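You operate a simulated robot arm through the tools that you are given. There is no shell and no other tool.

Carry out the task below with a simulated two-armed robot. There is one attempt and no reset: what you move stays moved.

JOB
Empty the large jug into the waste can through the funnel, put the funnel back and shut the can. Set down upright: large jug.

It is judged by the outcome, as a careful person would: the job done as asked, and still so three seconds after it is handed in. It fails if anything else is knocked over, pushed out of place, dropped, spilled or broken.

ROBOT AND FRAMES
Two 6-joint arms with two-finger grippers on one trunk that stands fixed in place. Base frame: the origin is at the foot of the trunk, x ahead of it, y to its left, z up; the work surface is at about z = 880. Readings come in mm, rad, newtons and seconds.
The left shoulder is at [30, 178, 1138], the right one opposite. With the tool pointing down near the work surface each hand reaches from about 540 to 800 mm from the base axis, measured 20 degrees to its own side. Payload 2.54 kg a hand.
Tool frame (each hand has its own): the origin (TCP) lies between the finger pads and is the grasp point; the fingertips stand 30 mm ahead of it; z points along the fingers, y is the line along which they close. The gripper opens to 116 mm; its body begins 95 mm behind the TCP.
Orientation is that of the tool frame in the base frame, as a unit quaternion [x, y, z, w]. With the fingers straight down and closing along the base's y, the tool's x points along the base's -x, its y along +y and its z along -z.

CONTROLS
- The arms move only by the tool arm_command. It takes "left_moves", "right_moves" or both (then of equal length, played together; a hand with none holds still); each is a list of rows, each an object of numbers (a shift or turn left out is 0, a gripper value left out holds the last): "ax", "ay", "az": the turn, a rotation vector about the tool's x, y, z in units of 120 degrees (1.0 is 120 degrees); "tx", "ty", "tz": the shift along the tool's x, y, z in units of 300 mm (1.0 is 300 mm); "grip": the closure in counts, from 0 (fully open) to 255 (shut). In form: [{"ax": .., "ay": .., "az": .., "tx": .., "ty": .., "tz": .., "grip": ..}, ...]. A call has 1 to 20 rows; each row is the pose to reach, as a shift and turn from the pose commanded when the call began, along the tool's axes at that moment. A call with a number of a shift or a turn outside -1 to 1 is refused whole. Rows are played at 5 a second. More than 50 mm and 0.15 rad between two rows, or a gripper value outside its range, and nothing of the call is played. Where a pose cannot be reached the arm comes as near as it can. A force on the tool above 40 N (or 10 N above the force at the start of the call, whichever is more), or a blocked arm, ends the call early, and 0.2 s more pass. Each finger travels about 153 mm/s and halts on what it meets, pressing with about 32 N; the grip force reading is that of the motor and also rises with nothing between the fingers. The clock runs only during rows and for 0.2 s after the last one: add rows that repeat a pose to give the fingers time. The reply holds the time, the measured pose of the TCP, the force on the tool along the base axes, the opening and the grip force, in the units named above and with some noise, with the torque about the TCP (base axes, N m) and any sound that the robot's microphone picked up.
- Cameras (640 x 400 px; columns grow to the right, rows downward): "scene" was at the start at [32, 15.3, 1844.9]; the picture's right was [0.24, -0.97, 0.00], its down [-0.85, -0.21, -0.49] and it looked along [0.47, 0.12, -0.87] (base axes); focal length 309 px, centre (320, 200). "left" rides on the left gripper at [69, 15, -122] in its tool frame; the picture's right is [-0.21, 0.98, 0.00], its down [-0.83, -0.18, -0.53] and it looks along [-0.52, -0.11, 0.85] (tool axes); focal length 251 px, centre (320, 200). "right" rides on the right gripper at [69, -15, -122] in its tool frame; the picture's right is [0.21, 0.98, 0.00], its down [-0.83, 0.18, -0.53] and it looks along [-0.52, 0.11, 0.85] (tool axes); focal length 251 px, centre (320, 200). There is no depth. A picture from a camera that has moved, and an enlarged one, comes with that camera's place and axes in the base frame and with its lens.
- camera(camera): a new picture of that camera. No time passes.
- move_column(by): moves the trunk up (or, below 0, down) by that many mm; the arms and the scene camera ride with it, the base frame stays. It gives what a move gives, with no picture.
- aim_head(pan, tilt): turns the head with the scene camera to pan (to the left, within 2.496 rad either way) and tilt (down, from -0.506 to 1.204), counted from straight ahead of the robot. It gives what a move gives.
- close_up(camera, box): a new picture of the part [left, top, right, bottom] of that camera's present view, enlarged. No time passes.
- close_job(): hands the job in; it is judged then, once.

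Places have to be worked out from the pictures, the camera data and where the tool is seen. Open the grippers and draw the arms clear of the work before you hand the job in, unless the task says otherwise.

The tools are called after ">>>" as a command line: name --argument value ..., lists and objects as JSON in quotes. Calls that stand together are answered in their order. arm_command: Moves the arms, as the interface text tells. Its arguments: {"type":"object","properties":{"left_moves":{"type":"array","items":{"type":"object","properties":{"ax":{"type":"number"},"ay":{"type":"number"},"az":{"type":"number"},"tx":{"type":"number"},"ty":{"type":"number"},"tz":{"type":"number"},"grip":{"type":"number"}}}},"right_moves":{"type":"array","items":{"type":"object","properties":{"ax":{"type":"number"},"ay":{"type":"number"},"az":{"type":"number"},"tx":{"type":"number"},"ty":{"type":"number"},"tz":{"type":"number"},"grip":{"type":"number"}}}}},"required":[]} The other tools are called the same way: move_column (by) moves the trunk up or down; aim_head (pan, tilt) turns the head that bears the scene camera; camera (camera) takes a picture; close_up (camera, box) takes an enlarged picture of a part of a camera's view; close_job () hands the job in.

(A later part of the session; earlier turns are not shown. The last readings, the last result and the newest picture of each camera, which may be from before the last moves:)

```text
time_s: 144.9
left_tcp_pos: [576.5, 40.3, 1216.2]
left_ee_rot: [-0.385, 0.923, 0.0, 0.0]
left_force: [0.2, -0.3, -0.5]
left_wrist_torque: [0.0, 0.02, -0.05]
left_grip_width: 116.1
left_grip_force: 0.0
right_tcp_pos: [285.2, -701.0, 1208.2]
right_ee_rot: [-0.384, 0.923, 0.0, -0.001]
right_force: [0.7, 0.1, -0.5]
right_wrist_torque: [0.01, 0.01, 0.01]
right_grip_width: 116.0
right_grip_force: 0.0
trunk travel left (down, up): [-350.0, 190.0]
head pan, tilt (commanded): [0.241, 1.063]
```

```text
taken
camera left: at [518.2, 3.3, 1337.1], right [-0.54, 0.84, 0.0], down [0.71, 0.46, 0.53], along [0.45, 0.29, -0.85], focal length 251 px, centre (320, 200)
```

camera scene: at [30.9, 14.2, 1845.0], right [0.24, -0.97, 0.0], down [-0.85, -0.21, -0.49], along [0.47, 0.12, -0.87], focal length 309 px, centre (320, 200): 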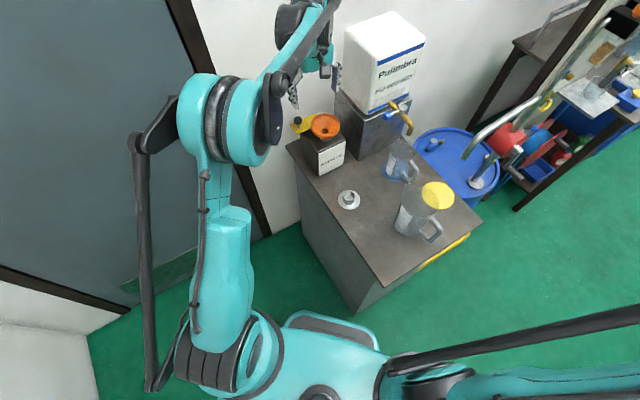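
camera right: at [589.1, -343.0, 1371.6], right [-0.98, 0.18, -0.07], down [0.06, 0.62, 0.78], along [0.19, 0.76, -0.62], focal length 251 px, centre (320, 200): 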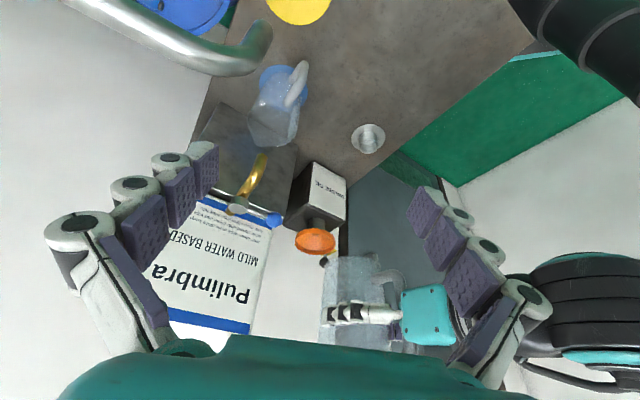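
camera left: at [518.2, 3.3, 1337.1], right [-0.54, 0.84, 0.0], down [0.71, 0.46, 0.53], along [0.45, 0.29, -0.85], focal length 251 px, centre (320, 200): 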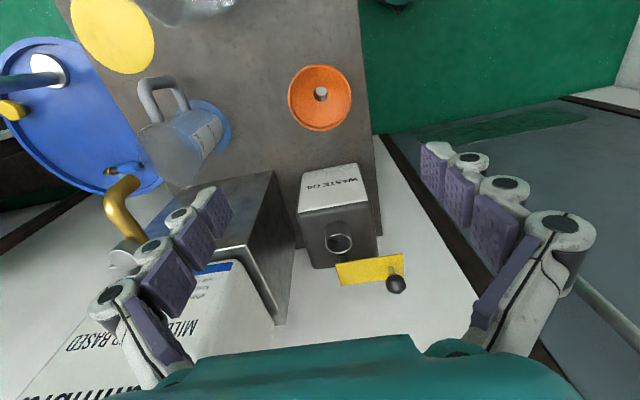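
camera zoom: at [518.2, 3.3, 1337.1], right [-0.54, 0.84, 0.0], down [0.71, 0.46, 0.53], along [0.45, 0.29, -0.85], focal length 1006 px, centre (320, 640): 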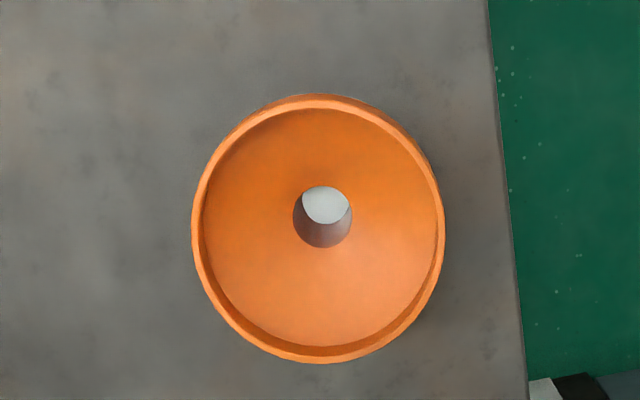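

The funnel is in its stand at the right place, but it leans about 4-5° toward the can. I will regrip it and level it properly, so I lower the open hand over it again.

>>> arm_command --left_moves '[{"tx": -0.006, "ty": 0.001, "tz": 0.14}, {"tx": -0.006, "ty": 0.001, "tz": 0.28}, {"tx": -0.006, "ty": 0.001, "tz": 0.42}, {"tx": -0.006, "ty": 0.001, "tz": 0.56}, {"tx": -0.006, "ty": 0.001, "tz": 0.7}, {"tx": -0.006, "ty": 0.001, "tz": 0.81}, {"tx": -0.006, "ty": 0.001, "tz": 0.88}, {"tx": -0.006, "ty": 0.001, "tz": 0.88}]'

>>> camera --camera "left"

>>> close_up --camera "left" --box '[220, 80, 420, 260]'

```text
time_s: 146.7
left_tcp_pos: [579.0, 43.5, 951.9]
left_ee_rot: [-0.385, 0.923, -0.001, 0.0]
left_force: [-0.7, -1.0, 0.5]
left_wrist_torque: [0.0, -0.02, -0.06]
left_grip_width: 116.1
left_grip_force: 0.0
right_tcp_pos: [283.7, -700.5, 1209.5]
right_ee_rot: [-0.383, 0.924, 0.0, -0.001]
right_force: [0.1, 0.0, 0.5]
right_wrist_torque: [0.02, 0.01, 0.02]
right_grip_width: 115.8
right_grip_force: 0.1
trunk travel left (down, up): [-350.0, 190.0]
head pan, tilt (commanded): [0.241, 1.063]
```

```text
taken
camera left: at [520.1, 6.0, 1073.2], right [-0.54, 0.84, 0.0], down [0.71, 0.46, 0.53], along [0.45, 0.29, -0.85], focal length 251 px, centre (320, 200)
```

left: 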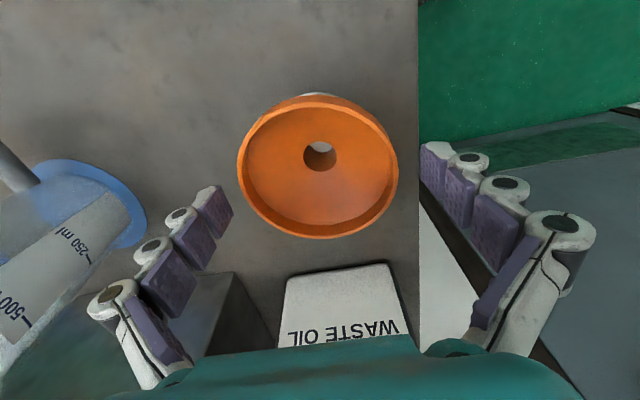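

```text
2.22 times, centred on (320, 170) of left
camera zoom: at [520.1, 6.0, 1073.2], right [-0.54, 0.84, 0.0], down [0.71, 0.46, 0.53], along [0.45, 0.29, -0.85], focal length 559 px, centre (320, 267)
```

zoom: 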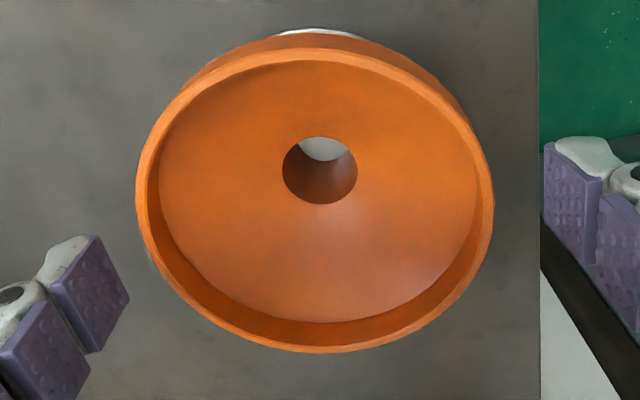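

Close up, the funnel is visibly tilted several degrees. I centre the hand by 3 mm, grip it again (which levels it across the fingers), lift it 30 mm and look at the remaining tilt.

>>> arm_command --left_moves '[{"tx": 0.01, "grip": 0}, {"tx": 0.01, "grip": 60}, {"tx": 0.01, "grip": 120}, {"tx": 0.01, "grip": 120}, {"tx": 0.01, "grip": 120}, {"tx": 0.01, "tz": -0.03, "grip": 120}, {"tx": 0.01, "tz": -0.07, "grip": 120}, {"tx": 0.01, "tz": -0.1, "grip": 120}, {"tx": 0.01, "tz": -0.1, "grip": 120}]'

>>> close_up --camera "left" --box '[220, 80, 420, 260]'

>>> close_up --camera "scene" --box '[302, 150, 398, 210]'

```text
time_s: 148.7
left_tcp_pos: [575.7, 40.9, 982.1]
left_ee_rot: [-0.384, 0.923, 0.001, -0.001]
left_force: [0.1, -0.2, -1.1]
left_wrist_torque: [0.02, 0.07, -0.02]
left_grip_width: 96.1
left_grip_force: 31.7
right_tcp_pos: [283.7, -700.0, 1208.9]
right_ee_rot: [-0.383, 0.924, 0.0, -0.001]
right_force: [0.3, 1.0, 0.0]
right_wrist_torque: [0.02, 0.01, -0.04]
right_grip_width: 115.8
right_grip_force: 0.1
trunk travel left (down, up): [-350.0, 190.0]
head pan, tilt (commanded): [0.241, 1.063]
```

```text
2.22 times, centred on (320, 170) of left
camera zoom: at [517.3, 3.6, 1103.0], right [-0.54, 0.84, 0.0], down [0.71, 0.46, 0.53], along [0.45, 0.29, -0.85], focal length 559 px, centre (320, 267)
```

zoom: 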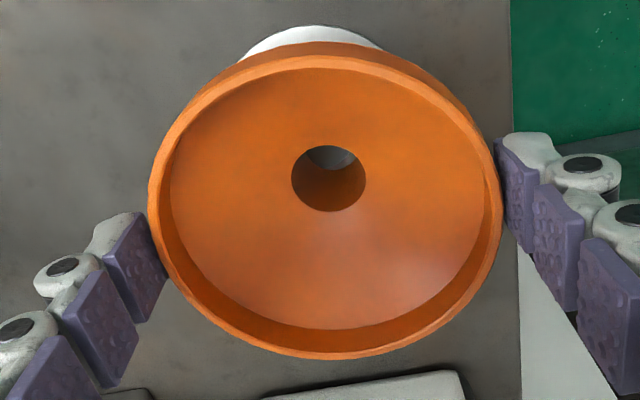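

```text
6.67 times, centred on (350, 180) of scene
camera zoom: at [31.9, 15.1, 1844.9], right [0.24, -0.97, 0.0], down [-0.85, -0.21, -0.49], along [0.47, 0.12, -0.87], focal length 2057 px, centre (120, 333)
```

zoom: 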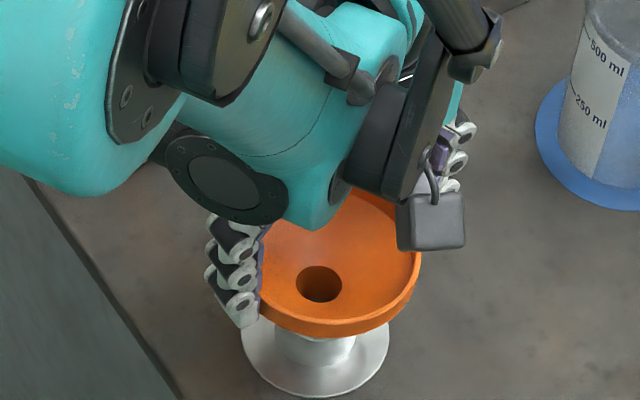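

The remaining lean is about 4.4° along the hand's axis (near side high). I rotate the hand by that amount to level the funnel and check the picture again.

>>> arm_command --left_moves '[{"ay": -0.018, "tx": 0.0013, "ty": -0.001, "grip": 120}, {"ay": -0.0367, "tx": 0.0027, "ty": -0.002, "grip": 120}, {"ay": -0.0367, "tx": 0.0027, "ty": -0.002, "grip": 120}]'

>>> close_up --camera "scene" --box '[318, 160, 382, 200]'

>>> camera --camera "left"

```text
time_s: 149.5
left_tcp_pos: [575.5, 39.3, 980.5]
left_ee_rot: [-0.384, 0.923, 0.015, 0.036]
left_force: [-0.3, 0.6, -0.5]
left_wrist_torque: [-0.01, -0.04, 0.01]
left_grip_width: 95.9
left_grip_force: 31.6
right_tcp_pos: [283.4, -700.3, 1209.0]
right_ee_rot: [-0.383, 0.924, -0.001, 0.0]
right_force: [0.7, -0.3, 0.6]
right_wrist_torque: [0.0, -0.02, 0.0]
right_grip_width: 116.0
right_grip_force: 0.1
trunk travel left (down, up): [-350.0, 190.0]
head pan, tilt (commanded): [0.241, 1.063]
```

```text
10.00 times, centred on (350, 180) of scene
camera zoom: at [32.0, 15.3, 1844.9], right [0.24, -0.97, 0.0], down [-0.85, -0.21, -0.49], along [0.47, 0.12, -0.87], focal length 3086 px, centre (20, 400)
```

zoom: 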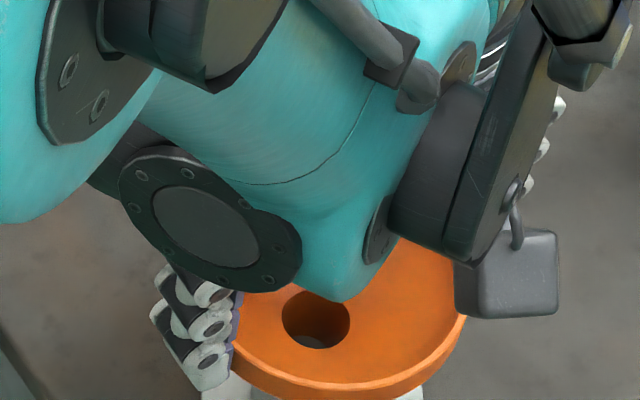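

```text
taken
camera left: at [510.9, -3.9, 1097.1], right [-0.54, 0.84, 0.02], down [0.68, 0.43, 0.6], along [0.49, 0.33, -0.8], focal length 251 px, centre (320, 200)
```

left: 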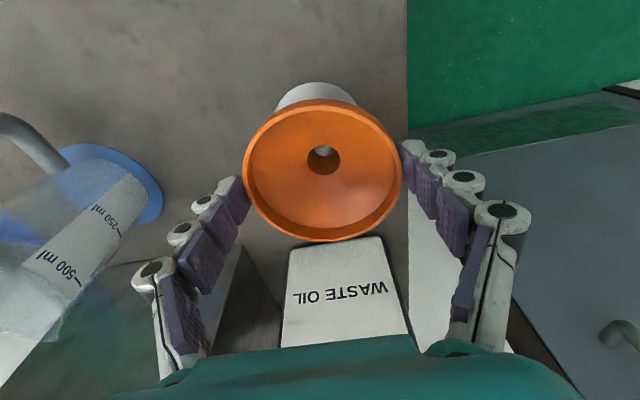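

The funnel should now be level with the hand tilted 4.4°. I lower it 24 mm vertically into the stand.

>>> arm_command --left_moves '[{"tz": 0.03, "tx": 0.0023, "grip": 120}, {"tz": 0.055, "tx": 0.0042, "grip": 120}, {"tz": 0.07, "tx": 0.0054, "grip": 120}, {"tz": 0.08, "tx": 0.0061, "grip": 120}, {"tz": 0.08, "tx": 0.0061, "grip": 120}]'

>>> arm_command --left_moves '[{"tz": 0.0067, "tx": 0.0005, "grip": 120}, {"tz": 0.0067, "tx": 0.0005, "grip": 120}]'

>>> arm_command --left_moves '[{"tz": 0.005, "tx": 0.0004, "grip": 120}, {"tz": 0.005, "tx": 0.0004, "grip": 120}]'

```text
time_s: 150.7
left_tcp_pos: [577.1, 38.8, 956.9]
left_ee_rot: [-0.383, 0.923, 0.014, 0.035]
left_force: [4.1, -6.7, 0.2]
left_wrist_torque: [-0.38, -0.21, -0.05]
left_grip_width: 95.9
left_grip_force: 31.9
right_tcp_pos: [285.2, -701.1, 1208.8]
right_ee_rot: [-0.383, 0.924, -0.001, -0.001]
right_force: [1.3, 0.5, 0.6]
right_wrist_torque: [0.0, -0.02, 0.01]
right_grip_width: 115.9
right_grip_force: 0.0
trunk travel left (down, up): [-350.0, 190.0]
head pan, tilt (commanded): [0.241, 1.063]
```

```text
time_s: 151.3
left_tcp_pos: [577.1, 39.2, 954.7]
left_ee_rot: [-0.383, 0.923, 0.015, 0.035]
left_force: [4.5, -8.7, 1.4]
left_wrist_torque: [-0.5, -0.24, -0.05]
left_grip_width: 95.9
left_grip_force: 31.8
right_tcp_pos: [284.1, -702.1, 1208.9]
right_ee_rot: [-0.384, 0.924, -0.001, -0.001]
right_force: [0.2, 0.4, 0.4]
right_wrist_torque: [0.0, -0.02, 0.0]
right_grip_width: 116.1
right_grip_force: 0.0
trunk travel left (down, up): [-350.0, 190.0]
head pan, tilt (commanded): [0.241, 1.063]
```

```text
time_s: 151.9
left_tcp_pos: [576.0, 39.3, 951.9]
left_ee_rot: [-0.383, 0.923, 0.016, 0.036]
left_force: [3.8, -8.5, 2.0]
left_wrist_torque: [-0.51, -0.27, -0.03]
left_grip_width: 95.8
left_grip_force: 32.3
right_tcp_pos: [283.8, -701.3, 1207.6]
right_ee_rot: [-0.384, 0.923, 0.0, -0.001]
right_force: [-0.3, 0.8, -0.8]
right_wrist_torque: [-0.01, -0.01, 0.01]
right_grip_width: 116.0
right_grip_force: 0.0
trunk travel left (down, up): [-350.0, 190.0]
head pan, tilt (commanded): [0.241, 1.063]
```

The stem touches the tube wall on one side (about 9 N sideways). I shift the hand 2.5 mm the way the force pushes, to relieve it.

>>> arm_command --left_moves '[{"ty": -0.004, "grip": 120}, {"ty": -0.0083, "grip": 120}, {"ty": -0.0083, "grip": 120}]'

>>> camera --camera "left"

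>>> close_up --camera "scene" --box '[302, 160, 398, 220]'

```text
time_s: 152.7
left_tcp_pos: [578.9, 39.5, 954.3]
left_ee_rot: [-0.384, 0.923, 0.016, 0.037]
left_force: [0.3, -0.3, -0.7]
left_wrist_torque: [0.0, 0.0, -0.01]
left_grip_width: 96.2
left_grip_force: 31.9
right_tcp_pos: [284.0, -700.5, 1209.4]
right_ee_rot: [-0.384, 0.923, -0.001, 0.0]
right_force: [0.2, 0.9, 0.0]
right_wrist_torque: [-0.01, -0.01, -0.01]
right_grip_width: 116.2
right_grip_force: 0.1
trunk travel left (down, up): [-350.0, 190.0]
head pan, tilt (commanded): [0.241, 1.063]
```

```text
taken
camera left: at [512.7, -5.4, 1069.6], right [-0.54, 0.84, 0.02], down [0.68, 0.43, 0.6], along [0.49, 0.34, -0.8], focal length 251 px, centre (320, 200)
```

left: 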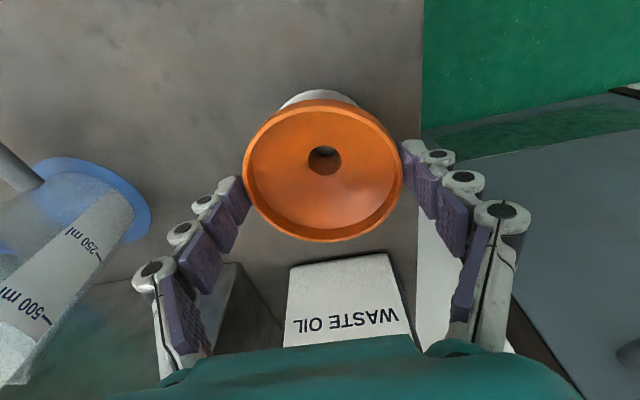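

```text
6.67 times, centred on (350, 190) of scene
camera zoom: at [31.9, 15.0, 1844.9], right [0.24, -0.97, 0.0], down [-0.85, -0.21, -0.49], along [0.47, 0.12, -0.87], focal length 2057 px, centre (120, 267)
```

zoom: 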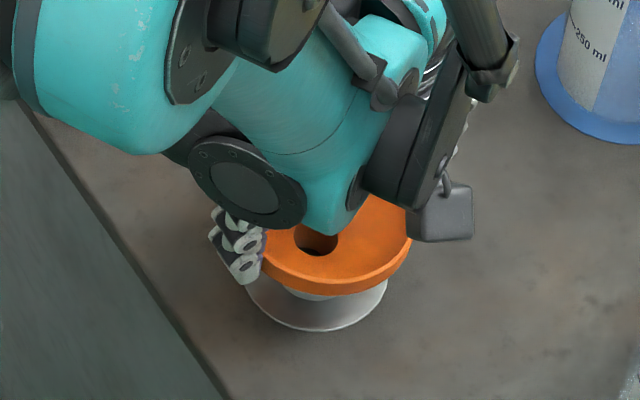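

The sideways force is gone. I lower in small steps until the cone seats.

>>> arm_command --left_moves '[{"tz": 0.005, "tx": 0.0004, "grip": 120}, {"tz": 0.005, "tx": 0.0004, "grip": 120}]'

>>> arm_command --left_moves '[{"tz": 0.004, "tx": 0.0003, "grip": 120}, {"tz": 0.004, "tx": 0.0003, "grip": 120}]'

```text
time_s: 153.3
left_tcp_pos: [578.2, 38.3, 952.3]
left_ee_rot: [-0.384, 0.923, 0.015, 0.036]
left_force: [-0.7, -0.3, -0.5]
left_wrist_torque: [0.0, 0.01, -0.02]
left_grip_width: 96.1
left_grip_force: 31.9
right_tcp_pos: [283.1, -701.0, 1208.9]
right_ee_rot: [-0.383, 0.924, 0.0, -0.001]
right_force: [1.2, 0.7, -0.2]
right_wrist_torque: [-0.01, 0.0, -0.01]
right_grip_width: 116.0
right_grip_force: 0.1
trunk travel left (down, up): [-350.0, 190.0]
head pan, tilt (commanded): [0.241, 1.063]
```

```text
time_s: 153.9
left_tcp_pos: [576.0, 38.5, 950.6]
left_ee_rot: [-0.384, 0.923, 0.015, 0.036]
left_force: [0.2, -0.1, 3.5]
left_wrist_torque: [-0.01, -0.09, 0.02]
left_grip_width: 95.8
left_grip_force: 32.2
right_tcp_pos: [284.4, -700.1, 1209.2]
right_ee_rot: [-0.383, 0.924, 0.0, -0.001]
right_force: [0.4, -0.4, 0.1]
right_wrist_torque: [0.05, 0.0, -0.01]
right_grip_width: 116.0
right_grip_force: 0.0
trunk travel left (down, up): [-350.0, 190.0]
head pan, tilt (commanded): [0.241, 1.063]
```

First light contact (3.5 N) on the +x side, so the funnel is a little too far that way. I shift it 1.5 mm back and lower slightly further.

>>> arm_command --left_moves '[{"tx": 0.0035, "ty": 0.0035, "grip": 120}, {"tz": 0.002, "tx": 0.0036, "ty": 0.0035, "grip": 120}, {"tz": 0.003, "tx": 0.0037, "ty": 0.0035, "grip": 120}, {"tz": 0.003, "tx": 0.0037, "ty": 0.0035, "grip": 120}]'

```text
time_s: 154.9
left_tcp_pos: [577.0, 37.7, 950.6]
left_ee_rot: [-0.384, 0.922, 0.014, 0.036]
left_force: [16.4, -1.3, 16.5]
left_wrist_torque: [-0.23, -0.53, -0.07]
left_grip_width: 95.8
left_grip_force: 32.1
right_tcp_pos: [284.5, -700.6, 1209.4]
right_ee_rot: [-0.383, 0.924, -0.001, -0.002]
right_force: [-0.6, 0.5, -0.9]
right_wrist_torque: [-0.01, -0.02, -0.06]
right_grip_width: 115.9
right_grip_force: 0.1
trunk travel left (down, up): [-350.0, 190.0]
head pan, tilt (commanded): [0.241, 1.063]
```

That pushes the other way (16 N toward +x), so I undo the sideways shift.

>>> arm_command --left_moves '[{"tx": -0.0035, "ty": -0.0035, "tz": -0.002, "grip": 120}, {"tx": -0.004, "ty": -0.004, "tz": -0.002, "grip": 120}, {"tx": -0.004, "ty": -0.004, "tz": -0.002, "grip": 120}]'

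>>> close_up --camera "left" --box '[220, 80, 420, 260]'

>>> close_up --camera "scene" --box '[302, 160, 398, 220]'

```text
time_s: 155.7
left_tcp_pos: [577.1, 38.1, 950.4]
left_ee_rot: [-0.384, 0.923, 0.016, 0.035]
left_force: [0.7, -3.1, -0.6]
left_wrist_torque: [-0.16, -0.04, 0.03]
left_grip_width: 95.5
left_grip_force: 32.2
right_tcp_pos: [283.5, -700.4, 1208.0]
right_ee_rot: [-0.384, 0.923, 0.0, 0.0]
right_force: [-0.2, 0.3, -0.5]
right_wrist_torque: [-0.02, 0.02, 0.02]
right_grip_width: 116.2
right_grip_force: 0.0
trunk travel left (down, up): [-350.0, 190.0]
head pan, tilt (commanded): [0.241, 1.063]
```

```text
2.22 times, centred on (320, 170) of left
camera zoom: at [512.3, -6.0, 1066.1], right [-0.54, 0.84, 0.02], down [0.68, 0.43, 0.59], along [0.49, 0.33, -0.8], focal length 559 px, centre (320, 267)
```

zoom: 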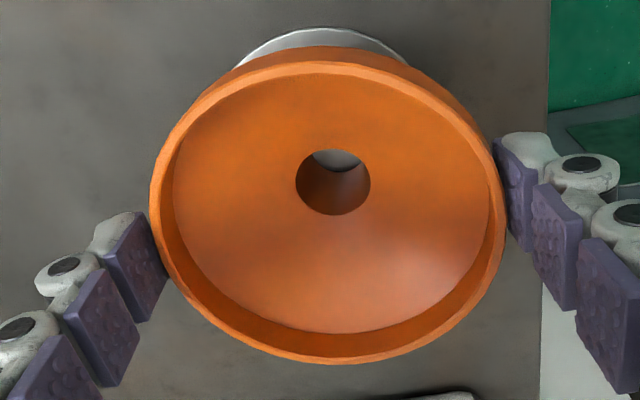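

```text
6.67 times, centred on (350, 190) of scene
camera zoom: at [32.0, 14.7, 1844.8], right [0.24, -0.97, 0.0], down [-0.85, -0.21, -0.49], along [0.47, 0.12, -0.87], focal length 2057 px, centre (120, 267)
```

zoom: 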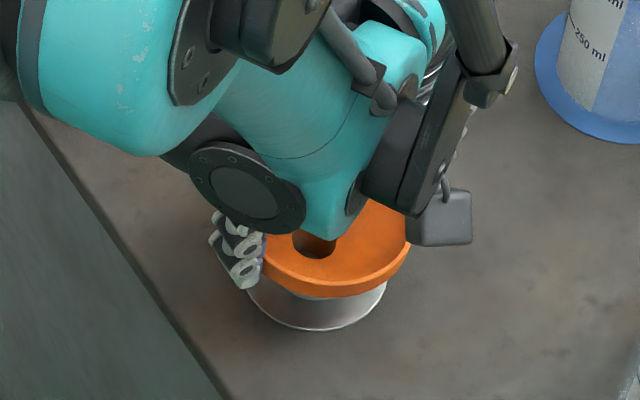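

Forces are nearly zero and the funnel sits level in the stand to within about a degree. I open the gripper gently.

>>> arm_command --left_moves '[{"grip": 38}, {"grip": 30}, {"grip": 20}, {"grip": 0}, {"grip": 0}, {"grip": 0}]'

>>> close_up --camera "left" --box '[220, 80, 420, 260]'

>>> close_up --camera "scene" --box '[302, 160, 398, 220]'

```text
time_s: 157.1
left_tcp_pos: [578.3, 38.6, 950.5]
left_ee_rot: [-0.384, 0.922, 0.015, 0.035]
left_force: [0.2, -0.4, 0.5]
left_wrist_torque: [0.01, 0.03, 0.01]
left_grip_width: 115.9
left_grip_force: 0.0
right_tcp_pos: [284.3, -700.0, 1209.6]
right_ee_rot: [-0.383, 0.924, -0.001, 0.0]
right_force: [-0.7, -0.1, 0.6]
right_wrist_torque: [-0.01, 0.01, 0.01]
right_grip_width: 116.0
right_grip_force: 0.0
trunk travel left (down, up): [-350.0, 190.0]
head pan, tilt (commanded): [0.241, 1.063]
```

```text
2.22 times, centred on (320, 170) of left
camera zoom: at [512.8, -5.6, 1066.4], right [-0.54, 0.84, 0.02], down [0.68, 0.43, 0.6], along [0.49, 0.33, -0.8], focal length 559 px, centre (320, 267)
```

zoom: 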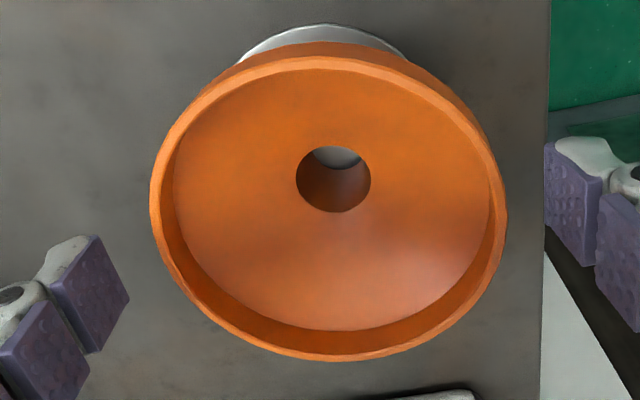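

```text
6.67 times, centred on (350, 190) of scene
camera zoom: at [32.0, 15.0, 1844.9], right [0.24, -0.97, 0.0], down [-0.85, -0.21, -0.49], along [0.47, 0.12, -0.87], focal length 2057 px, centre (120, 267)
```

zoom: 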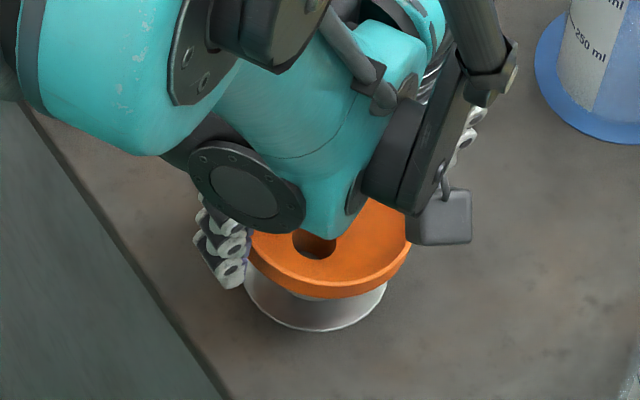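

The funnel stayed level in its stand. I raise the hand vertically, undo its small tilt, and check the funnel from above.

>>> arm_command --left_moves '[{"tz": -0.05, "tx": -0.0038}, {"tz": -0.15, "tx": -0.0115}, {"tz": -0.3, "tx": -0.023}, {"tz": -0.45, "tx": -0.0346, "ay": 0.012}, {"tz": -0.6, "tx": -0.0461, "ay": 0.024}, {"tz": -0.75, "tx": -0.0577, "ay": 0.0367}, {"tz": -0.88, "tx": -0.0677, "ay": 0.0367}, {"tz": -0.88, "tx": -0.0677, "ay": 0.0367}]'

>>> close_up --camera "scene" --box '[318, 170, 382, 210]'

>>> close_up --camera "left" --box '[240, 40, 400, 140]'

```text
time_s: 158.9
left_tcp_pos: [579.2, 38.6, 1217.0]
left_ee_rot: [-0.384, 0.923, 0.0, 0.0]
left_force: [1.4, 0.1, 0.0]
left_wrist_torque: [-0.01, 0.01, 0.0]
left_grip_width: 116.2
left_grip_force: 0.1
right_tcp_pos: [284.1, -700.8, 1209.0]
right_ee_rot: [-0.384, 0.924, -0.001, -0.001]
right_force: [-0.5, 0.4, 0.3]
right_wrist_torque: [0.02, 0.02, -0.03]
right_grip_width: 115.9
right_grip_force: 0.2
trunk travel left (down, up): [-350.0, 190.0]
head pan, tilt (commanded): [0.241, 1.063]
```

```text
10.00 times, centred on (350, 190) of scene
camera zoom: at [32.7, 15.0, 1844.9], right [0.24, -0.97, 0.0], down [-0.85, -0.21, -0.49], along [0.47, 0.12, -0.87], focal length 3086 px, centre (20, 300)
```

zoom: 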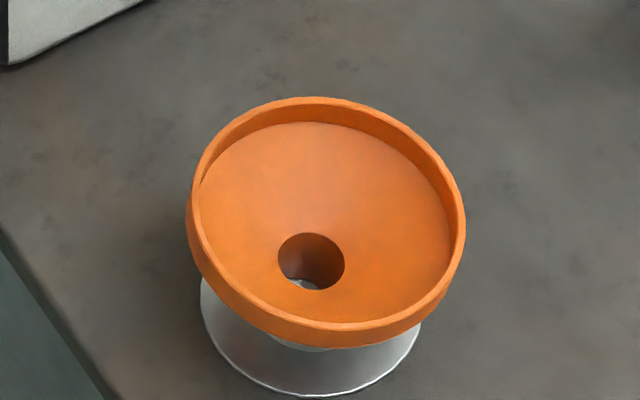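

```text
4.00 times, centred on (320, 90) of left
camera zoom: at [519.8, 0.6, 1337.5], right [-0.54, 0.84, 0.0], down [0.71, 0.46, 0.53], along [0.45, 0.29, -0.85], focal length 1006 px, centre (320, 640)
```

zoom: 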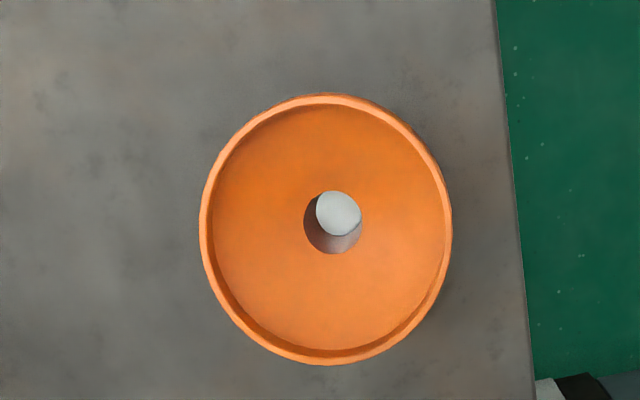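

It is seated, but a lean of about 5° remains, now with the left (-e2) rim high. I close the fingers and position them above that high rim edge, to press it gently down to level.

>>> arm_command --left_moves '[{"ty": 0.08, "tz": 0.05, "grip": 150}, {"tx": -0.003, "ty": 0.157, "tz": 0.15, "grip": 255}, {"tx": -0.003, "ty": 0.157, "tz": 0.3, "grip": 255}, {"tx": -0.003, "ty": 0.157, "tz": 0.45, "grip": 255}, {"tx": -0.003, "ty": 0.157, "tz": 0.6, "grip": 255}, {"tx": -0.003, "ty": 0.157, "tz": 0.72, "grip": 255}, {"tx": -0.003, "ty": 0.157, "tz": 0.76, "grip": 255}, {"tx": -0.003, "ty": 0.157, "tz": 0.76, "grip": 255}]'

>>> camera --camera "left"

>>> close_up --camera "scene" --box '[302, 150, 398, 210]'

```text
time_s: 160.7
left_tcp_pos: [544.9, 72.0, 987.8]
left_ee_rot: [-0.385, 0.923, 0.0, 0.0]
left_force: [0.4, 0.3, 0.1]
left_wrist_torque: [0.02, 0.02, 0.0]
left_grip_width: 0.1
left_grip_force: 28.5
right_tcp_pos: [284.2, -700.2, 1209.4]
right_ee_rot: [-0.384, 0.924, 0.0, -0.001]
right_force: [-0.4, -0.1, -0.6]
right_wrist_torque: [0.0, 0.0, -0.01]
right_grip_width: 115.9
right_grip_force: 0.0
trunk travel left (down, up): [-350.0, 190.0]
head pan, tilt (commanded): [0.241, 1.063]
```

```text
taken
camera left: at [486.8, 35.1, 1108.7], right [-0.54, 0.84, 0.0], down [0.71, 0.46, 0.53], along [0.45, 0.29, -0.85], focal length 251 px, centre (320, 200)
```

left: 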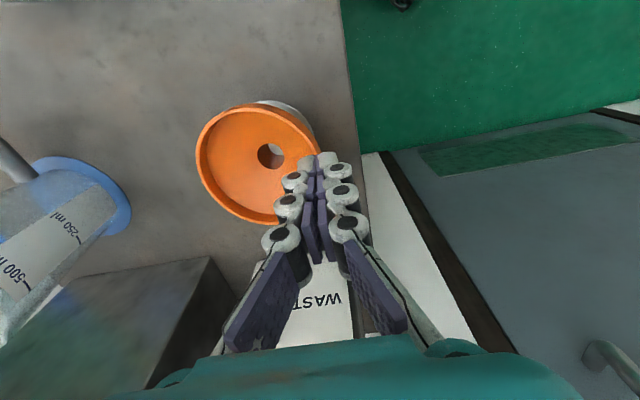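

```text
6.67 times, centred on (350, 180) of scene
camera zoom: at [32.1, 15.0, 1844.9], right [0.24, -0.97, 0.0], down [-0.85, -0.21, -0.49], along [0.47, 0.12, -0.87], focal length 2057 px, centre (120, 333)
```

zoom: 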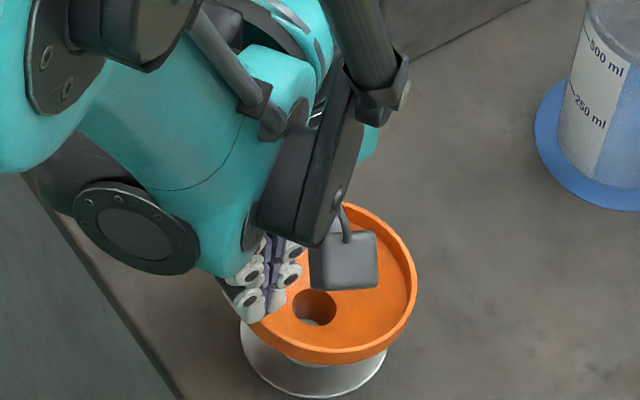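

The closed fingertips are right over the high edge. I lower in small steps, watching for contact.

>>> arm_command --left_moves '[{"tz": 0.01, "grip": 255}, {"tz": 0.02, "grip": 255}, {"tz": 0.02, "grip": 255}]'

>>> arm_command --left_moves '[{"tz": 0.007, "grip": 255}, {"tz": 0.007, "grip": 255}]'

>>> arm_command --left_moves '[{"tz": 0.005, "grip": 255}, {"tz": 0.005, "grip": 255}]'

```text
time_s: 161.5
left_tcp_pos: [544.3, 71.8, 980.8]
left_ee_rot: [-0.385, 0.923, 0.0, 0.0]
left_force: [-0.4, 0.2, 0.7]
left_wrist_torque: [0.01, 0.02, 0.03]
left_grip_width: 0.0
left_grip_force: 28.6
right_tcp_pos: [283.4, -700.6, 1208.3]
right_ee_rot: [-0.384, 0.923, 0.0, -0.002]
right_force: [-0.4, 0.2, 0.3]
right_wrist_torque: [-0.01, 0.0, 0.01]
right_grip_width: 116.0
right_grip_force: 0.0
trunk travel left (down, up): [-350.0, 190.0]
head pan, tilt (commanded): [0.241, 1.063]
```

```text
time_s: 162.1
left_tcp_pos: [546.0, 73.2, 980.0]
left_ee_rot: [-0.385, 0.923, 0.0, -0.001]
left_force: [0.8, 0.2, 1.1]
left_wrist_torque: [0.0, 0.0, 0.02]
left_grip_width: 0.2
left_grip_force: 28.5
right_tcp_pos: [284.6, -701.2, 1209.8]
right_ee_rot: [-0.384, 0.923, -0.001, 0.0]
right_force: [0.1, 0.6, 1.1]
right_wrist_torque: [0.01, -0.04, 0.01]
right_grip_width: 116.2
right_grip_force: 0.1
trunk travel left (down, up): [-350.0, 190.0]
head pan, tilt (commanded): [0.241, 1.063]
```

```text
time_s: 162.7
left_tcp_pos: [546.7, 72.4, 977.4]
left_ee_rot: [-0.384, 0.923, 0.0, 0.0]
left_force: [-0.3, 0.3, -0.4]
left_wrist_torque: [0.01, 0.0, 0.01]
left_grip_width: 0.1
left_grip_force: 28.5
right_tcp_pos: [284.0, -699.9, 1209.0]
right_ee_rot: [-0.383, 0.924, 0.0, -0.001]
right_force: [0.6, -0.4, 0.5]
right_wrist_torque: [0.0, 0.0, -0.02]
right_grip_width: 115.9
right_grip_force: 0.0
trunk travel left (down, up): [-350.0, 190.0]
head pan, tilt (commanded): [0.241, 1.063]
```

The funnel is so light that the force hardly shows contact, so I check the picture for contact and lean.

>>> close_up --camera "scene" --box '[318, 170, 382, 210]'

>>> close_up --camera "left" --box '[180, 80, 360, 240]'

```text
10.00 times, centred on (350, 190) of scene
camera zoom: at [31.9, 15.0, 1844.9], right [0.24, -0.97, 0.0], down [-0.85, -0.21, -0.49], along [0.47, 0.12, -0.87], focal length 3086 px, centre (20, 300)
```

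zoom: 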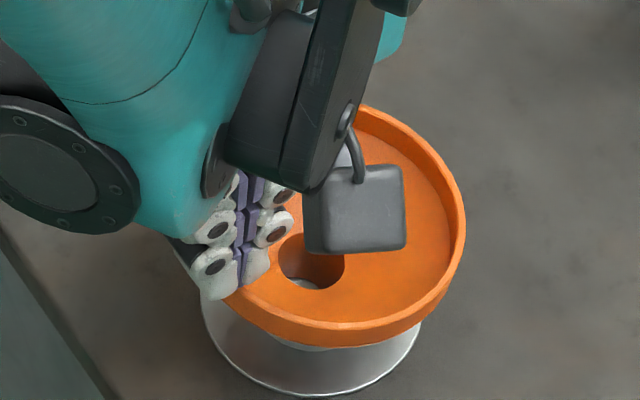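

```text
2.50 times, centred on (270, 160) of left
camera zoom: at [486.6, 34.4, 1099.4], right [-0.54, 0.84, 0.0], down [0.71, 0.46, 0.53], along [0.45, 0.29, -0.85], focal length 629 px, centre (445, 300)
```

zoom: 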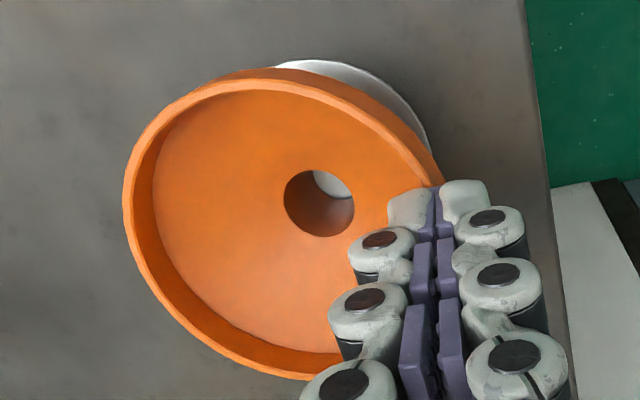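

The hole position is unchanged, so there is no contact yet. I lower 3 mm more and compare.

>>> arm_command --left_moves '[{"tz": 0.005, "grip": 255}, {"tz": 0.01, "grip": 255}, {"tz": 0.01, "grip": 255}]'

>>> close_up --camera "scene" --box '[318, 170, 382, 210]'

>>> close_up --camera "left" --box '[180, 80, 360, 240]'

```text
time_s: 163.5
left_tcp_pos: [543.9, 72.3, 974.9]
left_ee_rot: [-0.385, 0.923, 0.0, 0.0]
left_force: [0.1, -0.3, 0.0]
left_wrist_torque: [0.0, 0.01, 0.02]
left_grip_width: 0.1
left_grip_force: 28.4
right_tcp_pos: [285.3, -700.3, 1208.4]
right_ee_rot: [-0.383, 0.924, 0.0, -0.001]
right_force: [-0.1, -0.3, -0.1]
right_wrist_torque: [0.02, 0.0, 0.0]
right_grip_width: 116.2
right_grip_force: 0.0
trunk travel left (down, up): [-350.0, 190.0]
head pan, tilt (commanded): [0.241, 1.063]
```

```text
10.00 times, centred on (350, 190) of scene
camera zoom: at [32.0, 15.0, 1844.9], right [0.24, -0.97, 0.0], down [-0.85, -0.21, -0.49], along [0.47, 0.12, -0.87], focal length 3086 px, centre (20, 300)
```

zoom: 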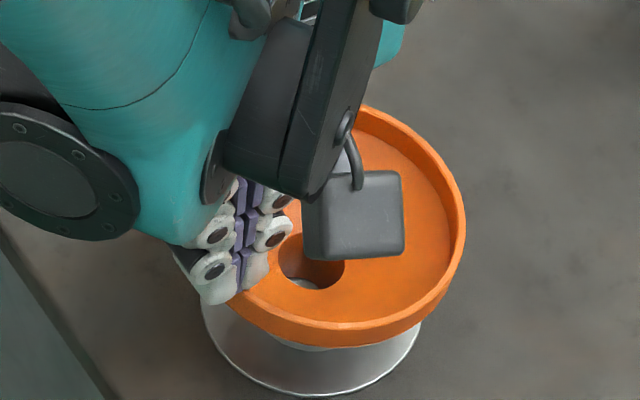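

```text
2.50 times, centred on (270, 160) of left
camera zoom: at [486.5, 34.5, 1096.5], right [-0.54, 0.84, 0.0], down [0.71, 0.46, 0.53], along [0.45, 0.29, -0.85], focal length 629 px, centre (445, 300)
```

zoom: 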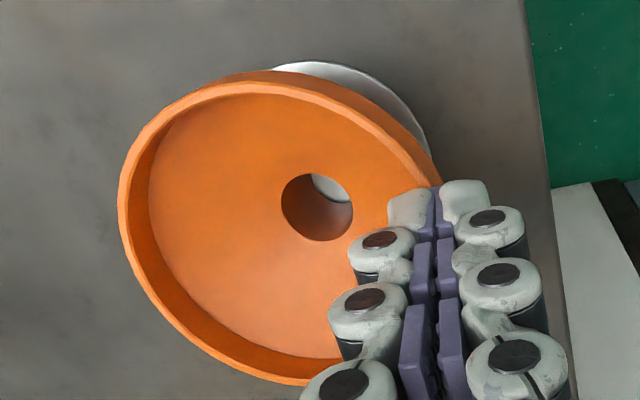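

Still no contact at tip height ≈945. I go down another 3 mm.

>>> arm_command --left_moves '[{"tz": 0.005, "grip": 255}, {"tz": 0.01, "grip": 255}, {"tz": 0.01, "grip": 255}]'

>>> close_up --camera "scene" --box '[318, 170, 382, 210]'

```text
time_s: 164.3
left_tcp_pos: [546.1, 72.9, 971.9]
left_ee_rot: [-0.384, 0.923, -0.001, 0.0]
left_force: [0.6, -0.6, -0.3]
left_wrist_torque: [0.04, -0.02, 0.0]
left_grip_width: 0.0
left_grip_force: 28.5
right_tcp_pos: [284.9, -701.4, 1209.6]
right_ee_rot: [-0.383, 0.924, -0.001, -0.001]
right_force: [-0.6, 0.1, 0.3]
right_wrist_torque: [0.0, 0.02, 0.01]
right_grip_width: 115.9
right_grip_force: 0.1
trunk travel left (down, up): [-350.0, 190.0]
head pan, tilt (commanded): [0.241, 1.063]
```

```text
10.00 times, centred on (350, 190) of scene
camera zoom: at [32.0, 15.1, 1844.9], right [0.24, -0.97, 0.0], down [-0.85, -0.21, -0.49], along [0.47, 0.12, -0.87], focal length 3086 px, centre (20, 300)
```

zoom: 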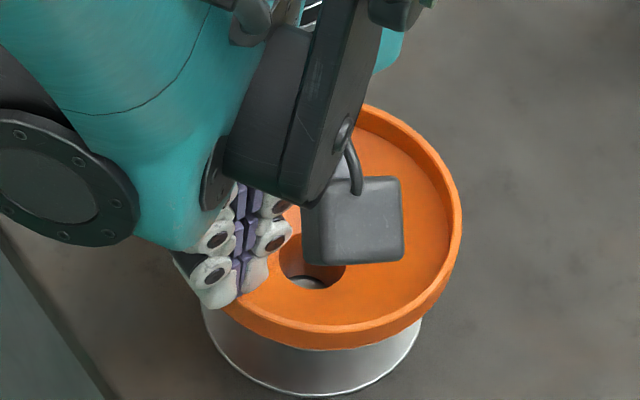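

The funnel has now moved: its right side came up. I lift the hand away to evaluate the result.

>>> arm_command --left_moves '[{"tz": -0.05, "grip": 255}, {"tz": -0.15, "grip": 255}, {"tz": -0.3, "grip": 255}, {"tz": -0.45, "grip": 200}, {"tz": -0.6, "grip": 100}, {"tx": 0.003, "ty": -0.157, "tz": -0.82, "grip": 0}, {"tx": 0.003, "ty": -0.157, "tz": -0.82, "grip": 0}, {"tx": 0.003, "ty": -0.157, "tz": -0.82, "grip": 0}]'

>>> close_up --camera "scene" --box '[318, 170, 382, 210]'

>>> close_up --camera "left" --box '[240, 40, 400, 140]'

```text
refused: row 6 steps farther than a row can; nothing moved
```

```text
10.00 times, centred on (350, 190) of scene
camera zoom: at [32.0, 15.1, 1844.9], right [0.24, -0.97, 0.0], down [-0.85, -0.21, -0.49], along [0.47, 0.12, -0.87], focal length 3086 px, centre (20, 300)
```

zoom: 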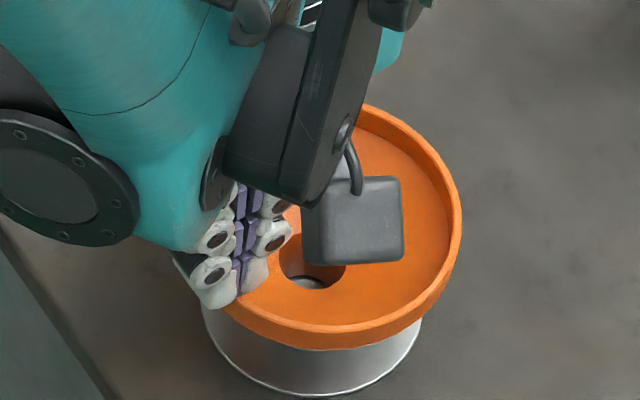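

```text
4.00 times, centred on (320, 90) of left
camera zoom: at [486.6, 34.4, 1093.5], right [-0.54, 0.84, 0.0], down [0.71, 0.46, 0.53], along [0.45, 0.29, -0.85], focal length 1006 px, centre (320, 640)
```

zoom: 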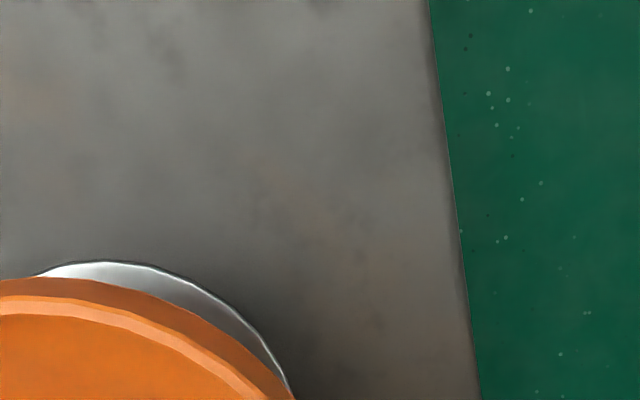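

The last row was too big a step, so nothing moved. I repeat the retreat with smaller steps.

>>> arm_command --left_moves '[{"tz": -0.05, "grip": 255}, {"tz": -0.15, "grip": 255}, {"tz": -0.3, "grip": 255}, {"tz": -0.45, "grip": 255}, {"tz": -0.6, "grip": 200}, {"ty": -0.08, "tz": -0.72, "grip": 100}, {"tx": 0.003, "ty": -0.157, "tz": -0.82, "grip": 0}, {"tx": 0.003, "ty": -0.157, "tz": -0.82, "grip": 0}, {"tx": 0.003, "ty": -0.157, "tz": -0.82, "grip": 0}]'

>>> close_up --camera "scene" --box '[318, 170, 382, 210]'

>>> close_up --camera "left" --box '[240, 40, 400, 140]'

```text
time_s: 166.3
left_tcp_pos: [578.6, 38.0, 1217.8]
left_ee_rot: [-0.384, 0.923, 0.0, 0.0]
left_force: [0.6, -0.5, -0.2]
left_wrist_torque: [0.02, -0.03, -0.02]
left_grip_width: 116.1
left_grip_force: 0.0
right_tcp_pos: [284.4, -700.5, 1208.6]
right_ee_rot: [-0.383, 0.924, 0.0, -0.001]
right_force: [0.1, -0.1, -1.0]
right_wrist_torque: [0.01, 0.0, -0.03]
right_grip_width: 116.2
right_grip_force: 0.0
trunk travel left (down, up): [-350.0, 190.0]
head pan, tilt (commanded): [0.241, 1.063]
```

```text
10.00 times, centred on (350, 190) of scene
camera zoom: at [32.2, 14.6, 1844.9], right [0.24, -0.97, 0.0], down [-0.85, -0.21, -0.49], along [0.47, 0.12, -0.87], focal length 3086 px, centre (20, 300)
```

zoom: 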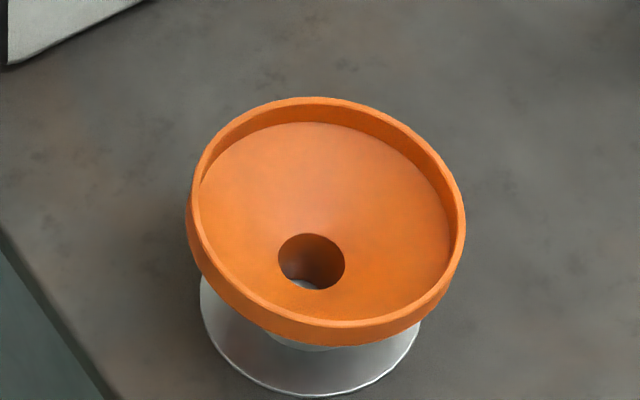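

```text
4.00 times, centred on (320, 90) of left
camera zoom: at [519.8, -0.2, 1339.2], right [-0.54, 0.84, 0.0], down [0.71, 0.46, 0.53], along [0.45, 0.29, -0.85], focal length 1006 px, centre (320, 640)
```

zoom: 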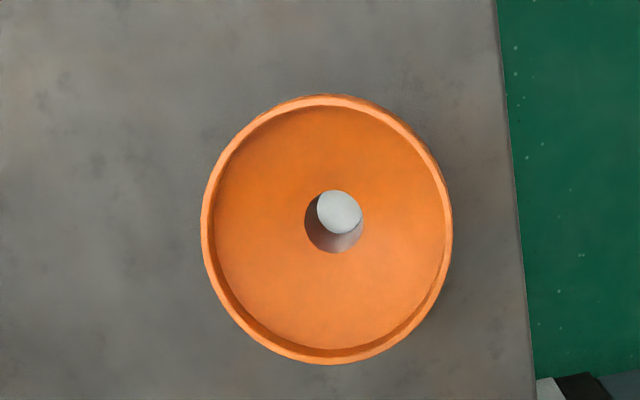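

The tilted rest is evidently the funnel's natural stable position in its loose stand, so I leave it: it is back and secure. Next, shutting the can: I move above the knob of the open lid at about (709, 254.5), turning the hand 90°.

>>> arm_command --left_moves '[{"az": 0.0625, "tx": -0.0682, "ty": 0.0167}, {"az": 0.125, "tx": -0.1363, "ty": 0.0333}, {"az": 0.1875, "tx": -0.2045, "ty": 0.05}, {"az": 0.25, "tx": -0.2727, "ty": 0.0667}, {"az": 0.3125, "tx": -0.3408, "ty": 0.0833}, {"az": 0.375, "tx": -0.409, "ty": 0.1}, {"az": 0.4375, "tx": -0.4772, "ty": 0.1167}, {"az": 0.5, "tx": -0.5453, "ty": 0.1333}, {"az": 0.5625, "tx": -0.6135, "ty": 0.15}, {"az": 0.625, "tx": -0.6817, "ty": 0.1667}, {"az": 0.6875, "tx": -0.7498, "ty": 0.1833}, {"az": 0.75, "tx": -0.818, "ty": 0.2}, {"az": 0.75, "tx": -0.818, "ty": 0.2}]'

>>> camera --camera "left"

>>> close_up --camera "scene" --box '[270, 80, 398, 160]'

```text
time_s: 169.1
left_tcp_pos: [708.8, 254.8, 1217.5]
left_ee_rot: [0.382, 0.924, 0.0, 0.001]
left_force: [-0.2, -0.2, 0.4]
left_wrist_torque: [0.01, -0.01, -0.03]
left_grip_width: 116.1
left_grip_force: 0.0
right_tcp_pos: [283.7, -701.6, 1208.7]
right_ee_rot: [-0.384, 0.923, 0.0, -0.001]
right_force: [0.3, 0.7, 0.0]
right_wrist_torque: [0.0, 0.03, -0.02]
right_grip_width: 115.8
right_grip_force: 0.0
trunk travel left (down, up): [-350.0, 190.0]
head pan, tilt (commanded): [0.241, 1.063]
```

```text
taken
camera left: at [671.1, 314.1, 1339.7], right [0.84, 0.54, 0.0], down [0.46, -0.71, 0.53], along [0.29, -0.45, -0.85], focal length 251 px, centre (320, 200)
```

left: 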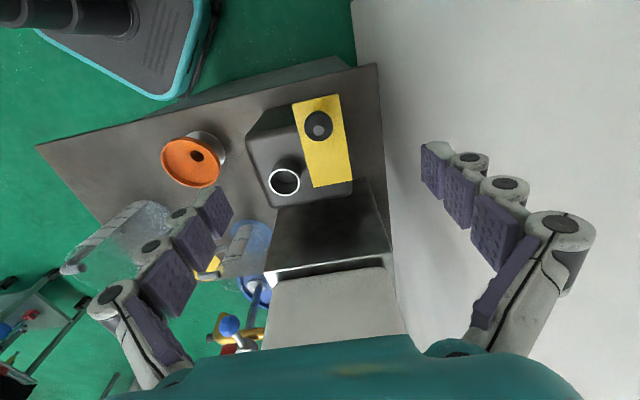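

```text
5.00 times, centred on (334, 120) of scene
camera zoom: at [31.4, 14.4, 1844.9], right [0.24, -0.97, 0.0], down [-0.85, -0.21, -0.49], along [0.47, 0.12, -0.87], focal length 1543 px, centre (250, 600)
```

zoom: 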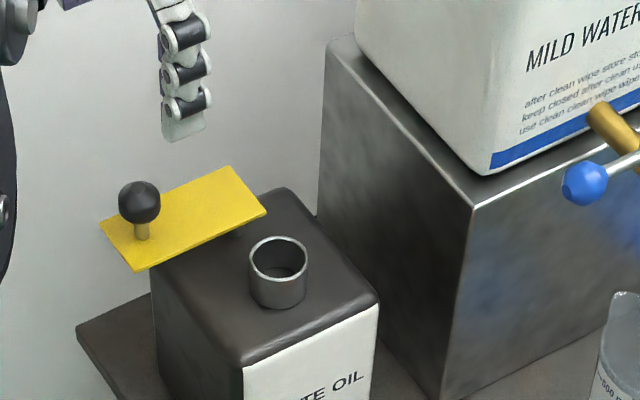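

The hand is over the knob (it sits 3.6 mm further out along the hand's x). I correct that and descend around the ball to z≈1098.

>>> arm_command --left_moves '[{"tx": 0.012, "ty": -0.003, "tz": 0.1}, {"tx": 0.012, "ty": -0.003, "tz": 0.22}, {"tx": 0.012, "ty": -0.003, "tz": 0.32}, {"tx": 0.012, "ty": -0.003, "tz": 0.398}, {"tx": 0.012, "ty": -0.003, "tz": 0.398}]'

>>> camera --camera "left"

>>> close_up --camera "scene" --box '[270, 80, 398, 160]'

```text
time_s: 170.3
left_tcp_pos: [705.2, 256.1, 1099.3]
left_ee_rot: [0.381, 0.925, 0.001, 0.0]
left_force: [-0.9, 0.0, 0.2]
left_wrist_torque: [-0.01, 0.02, -0.02]
left_grip_width: 115.8
left_grip_force: 0.0
right_tcp_pos: [283.7, -700.7, 1208.2]
right_ee_rot: [-0.384, 0.924, 0.0, 0.0]
right_force: [0.0, 0.3, 0.1]
right_wrist_torque: [0.01, -0.01, -0.01]
right_grip_width: 116.0
right_grip_force: 0.0
trunk travel left (down, up): [-350.0, 190.0]
head pan, tilt (commanded): [0.241, 1.063]
```

```text
taken
camera left: at [667.1, 316.1, 1220.1], right [0.84, 0.54, 0.0], down [0.46, -0.71, 0.53], along [0.29, -0.45, -0.85], focal length 251 px, centre (320, 200)
```

left: 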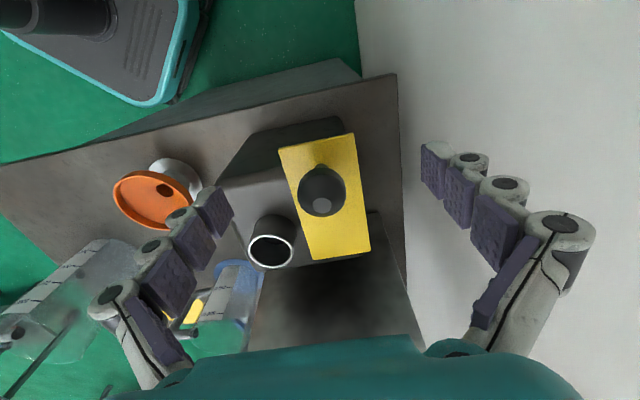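

```text
5.00 times, centred on (334, 120) of scene
camera zoom: at [31.6, 15.0, 1845.0], right [0.24, -0.97, 0.0], down [-0.85, -0.21, -0.49], along [0.47, 0.12, -0.87], focal length 1543 px, centre (250, 600)
```

zoom: 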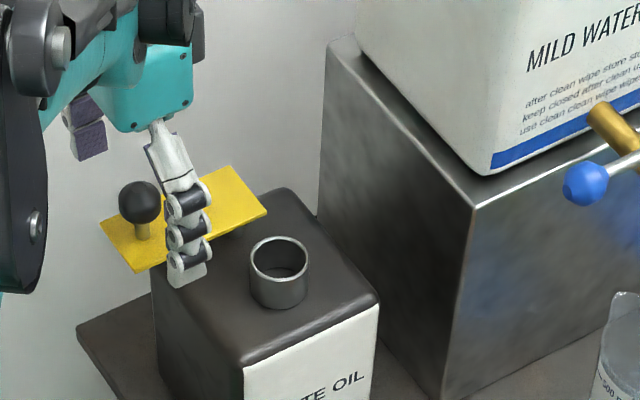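

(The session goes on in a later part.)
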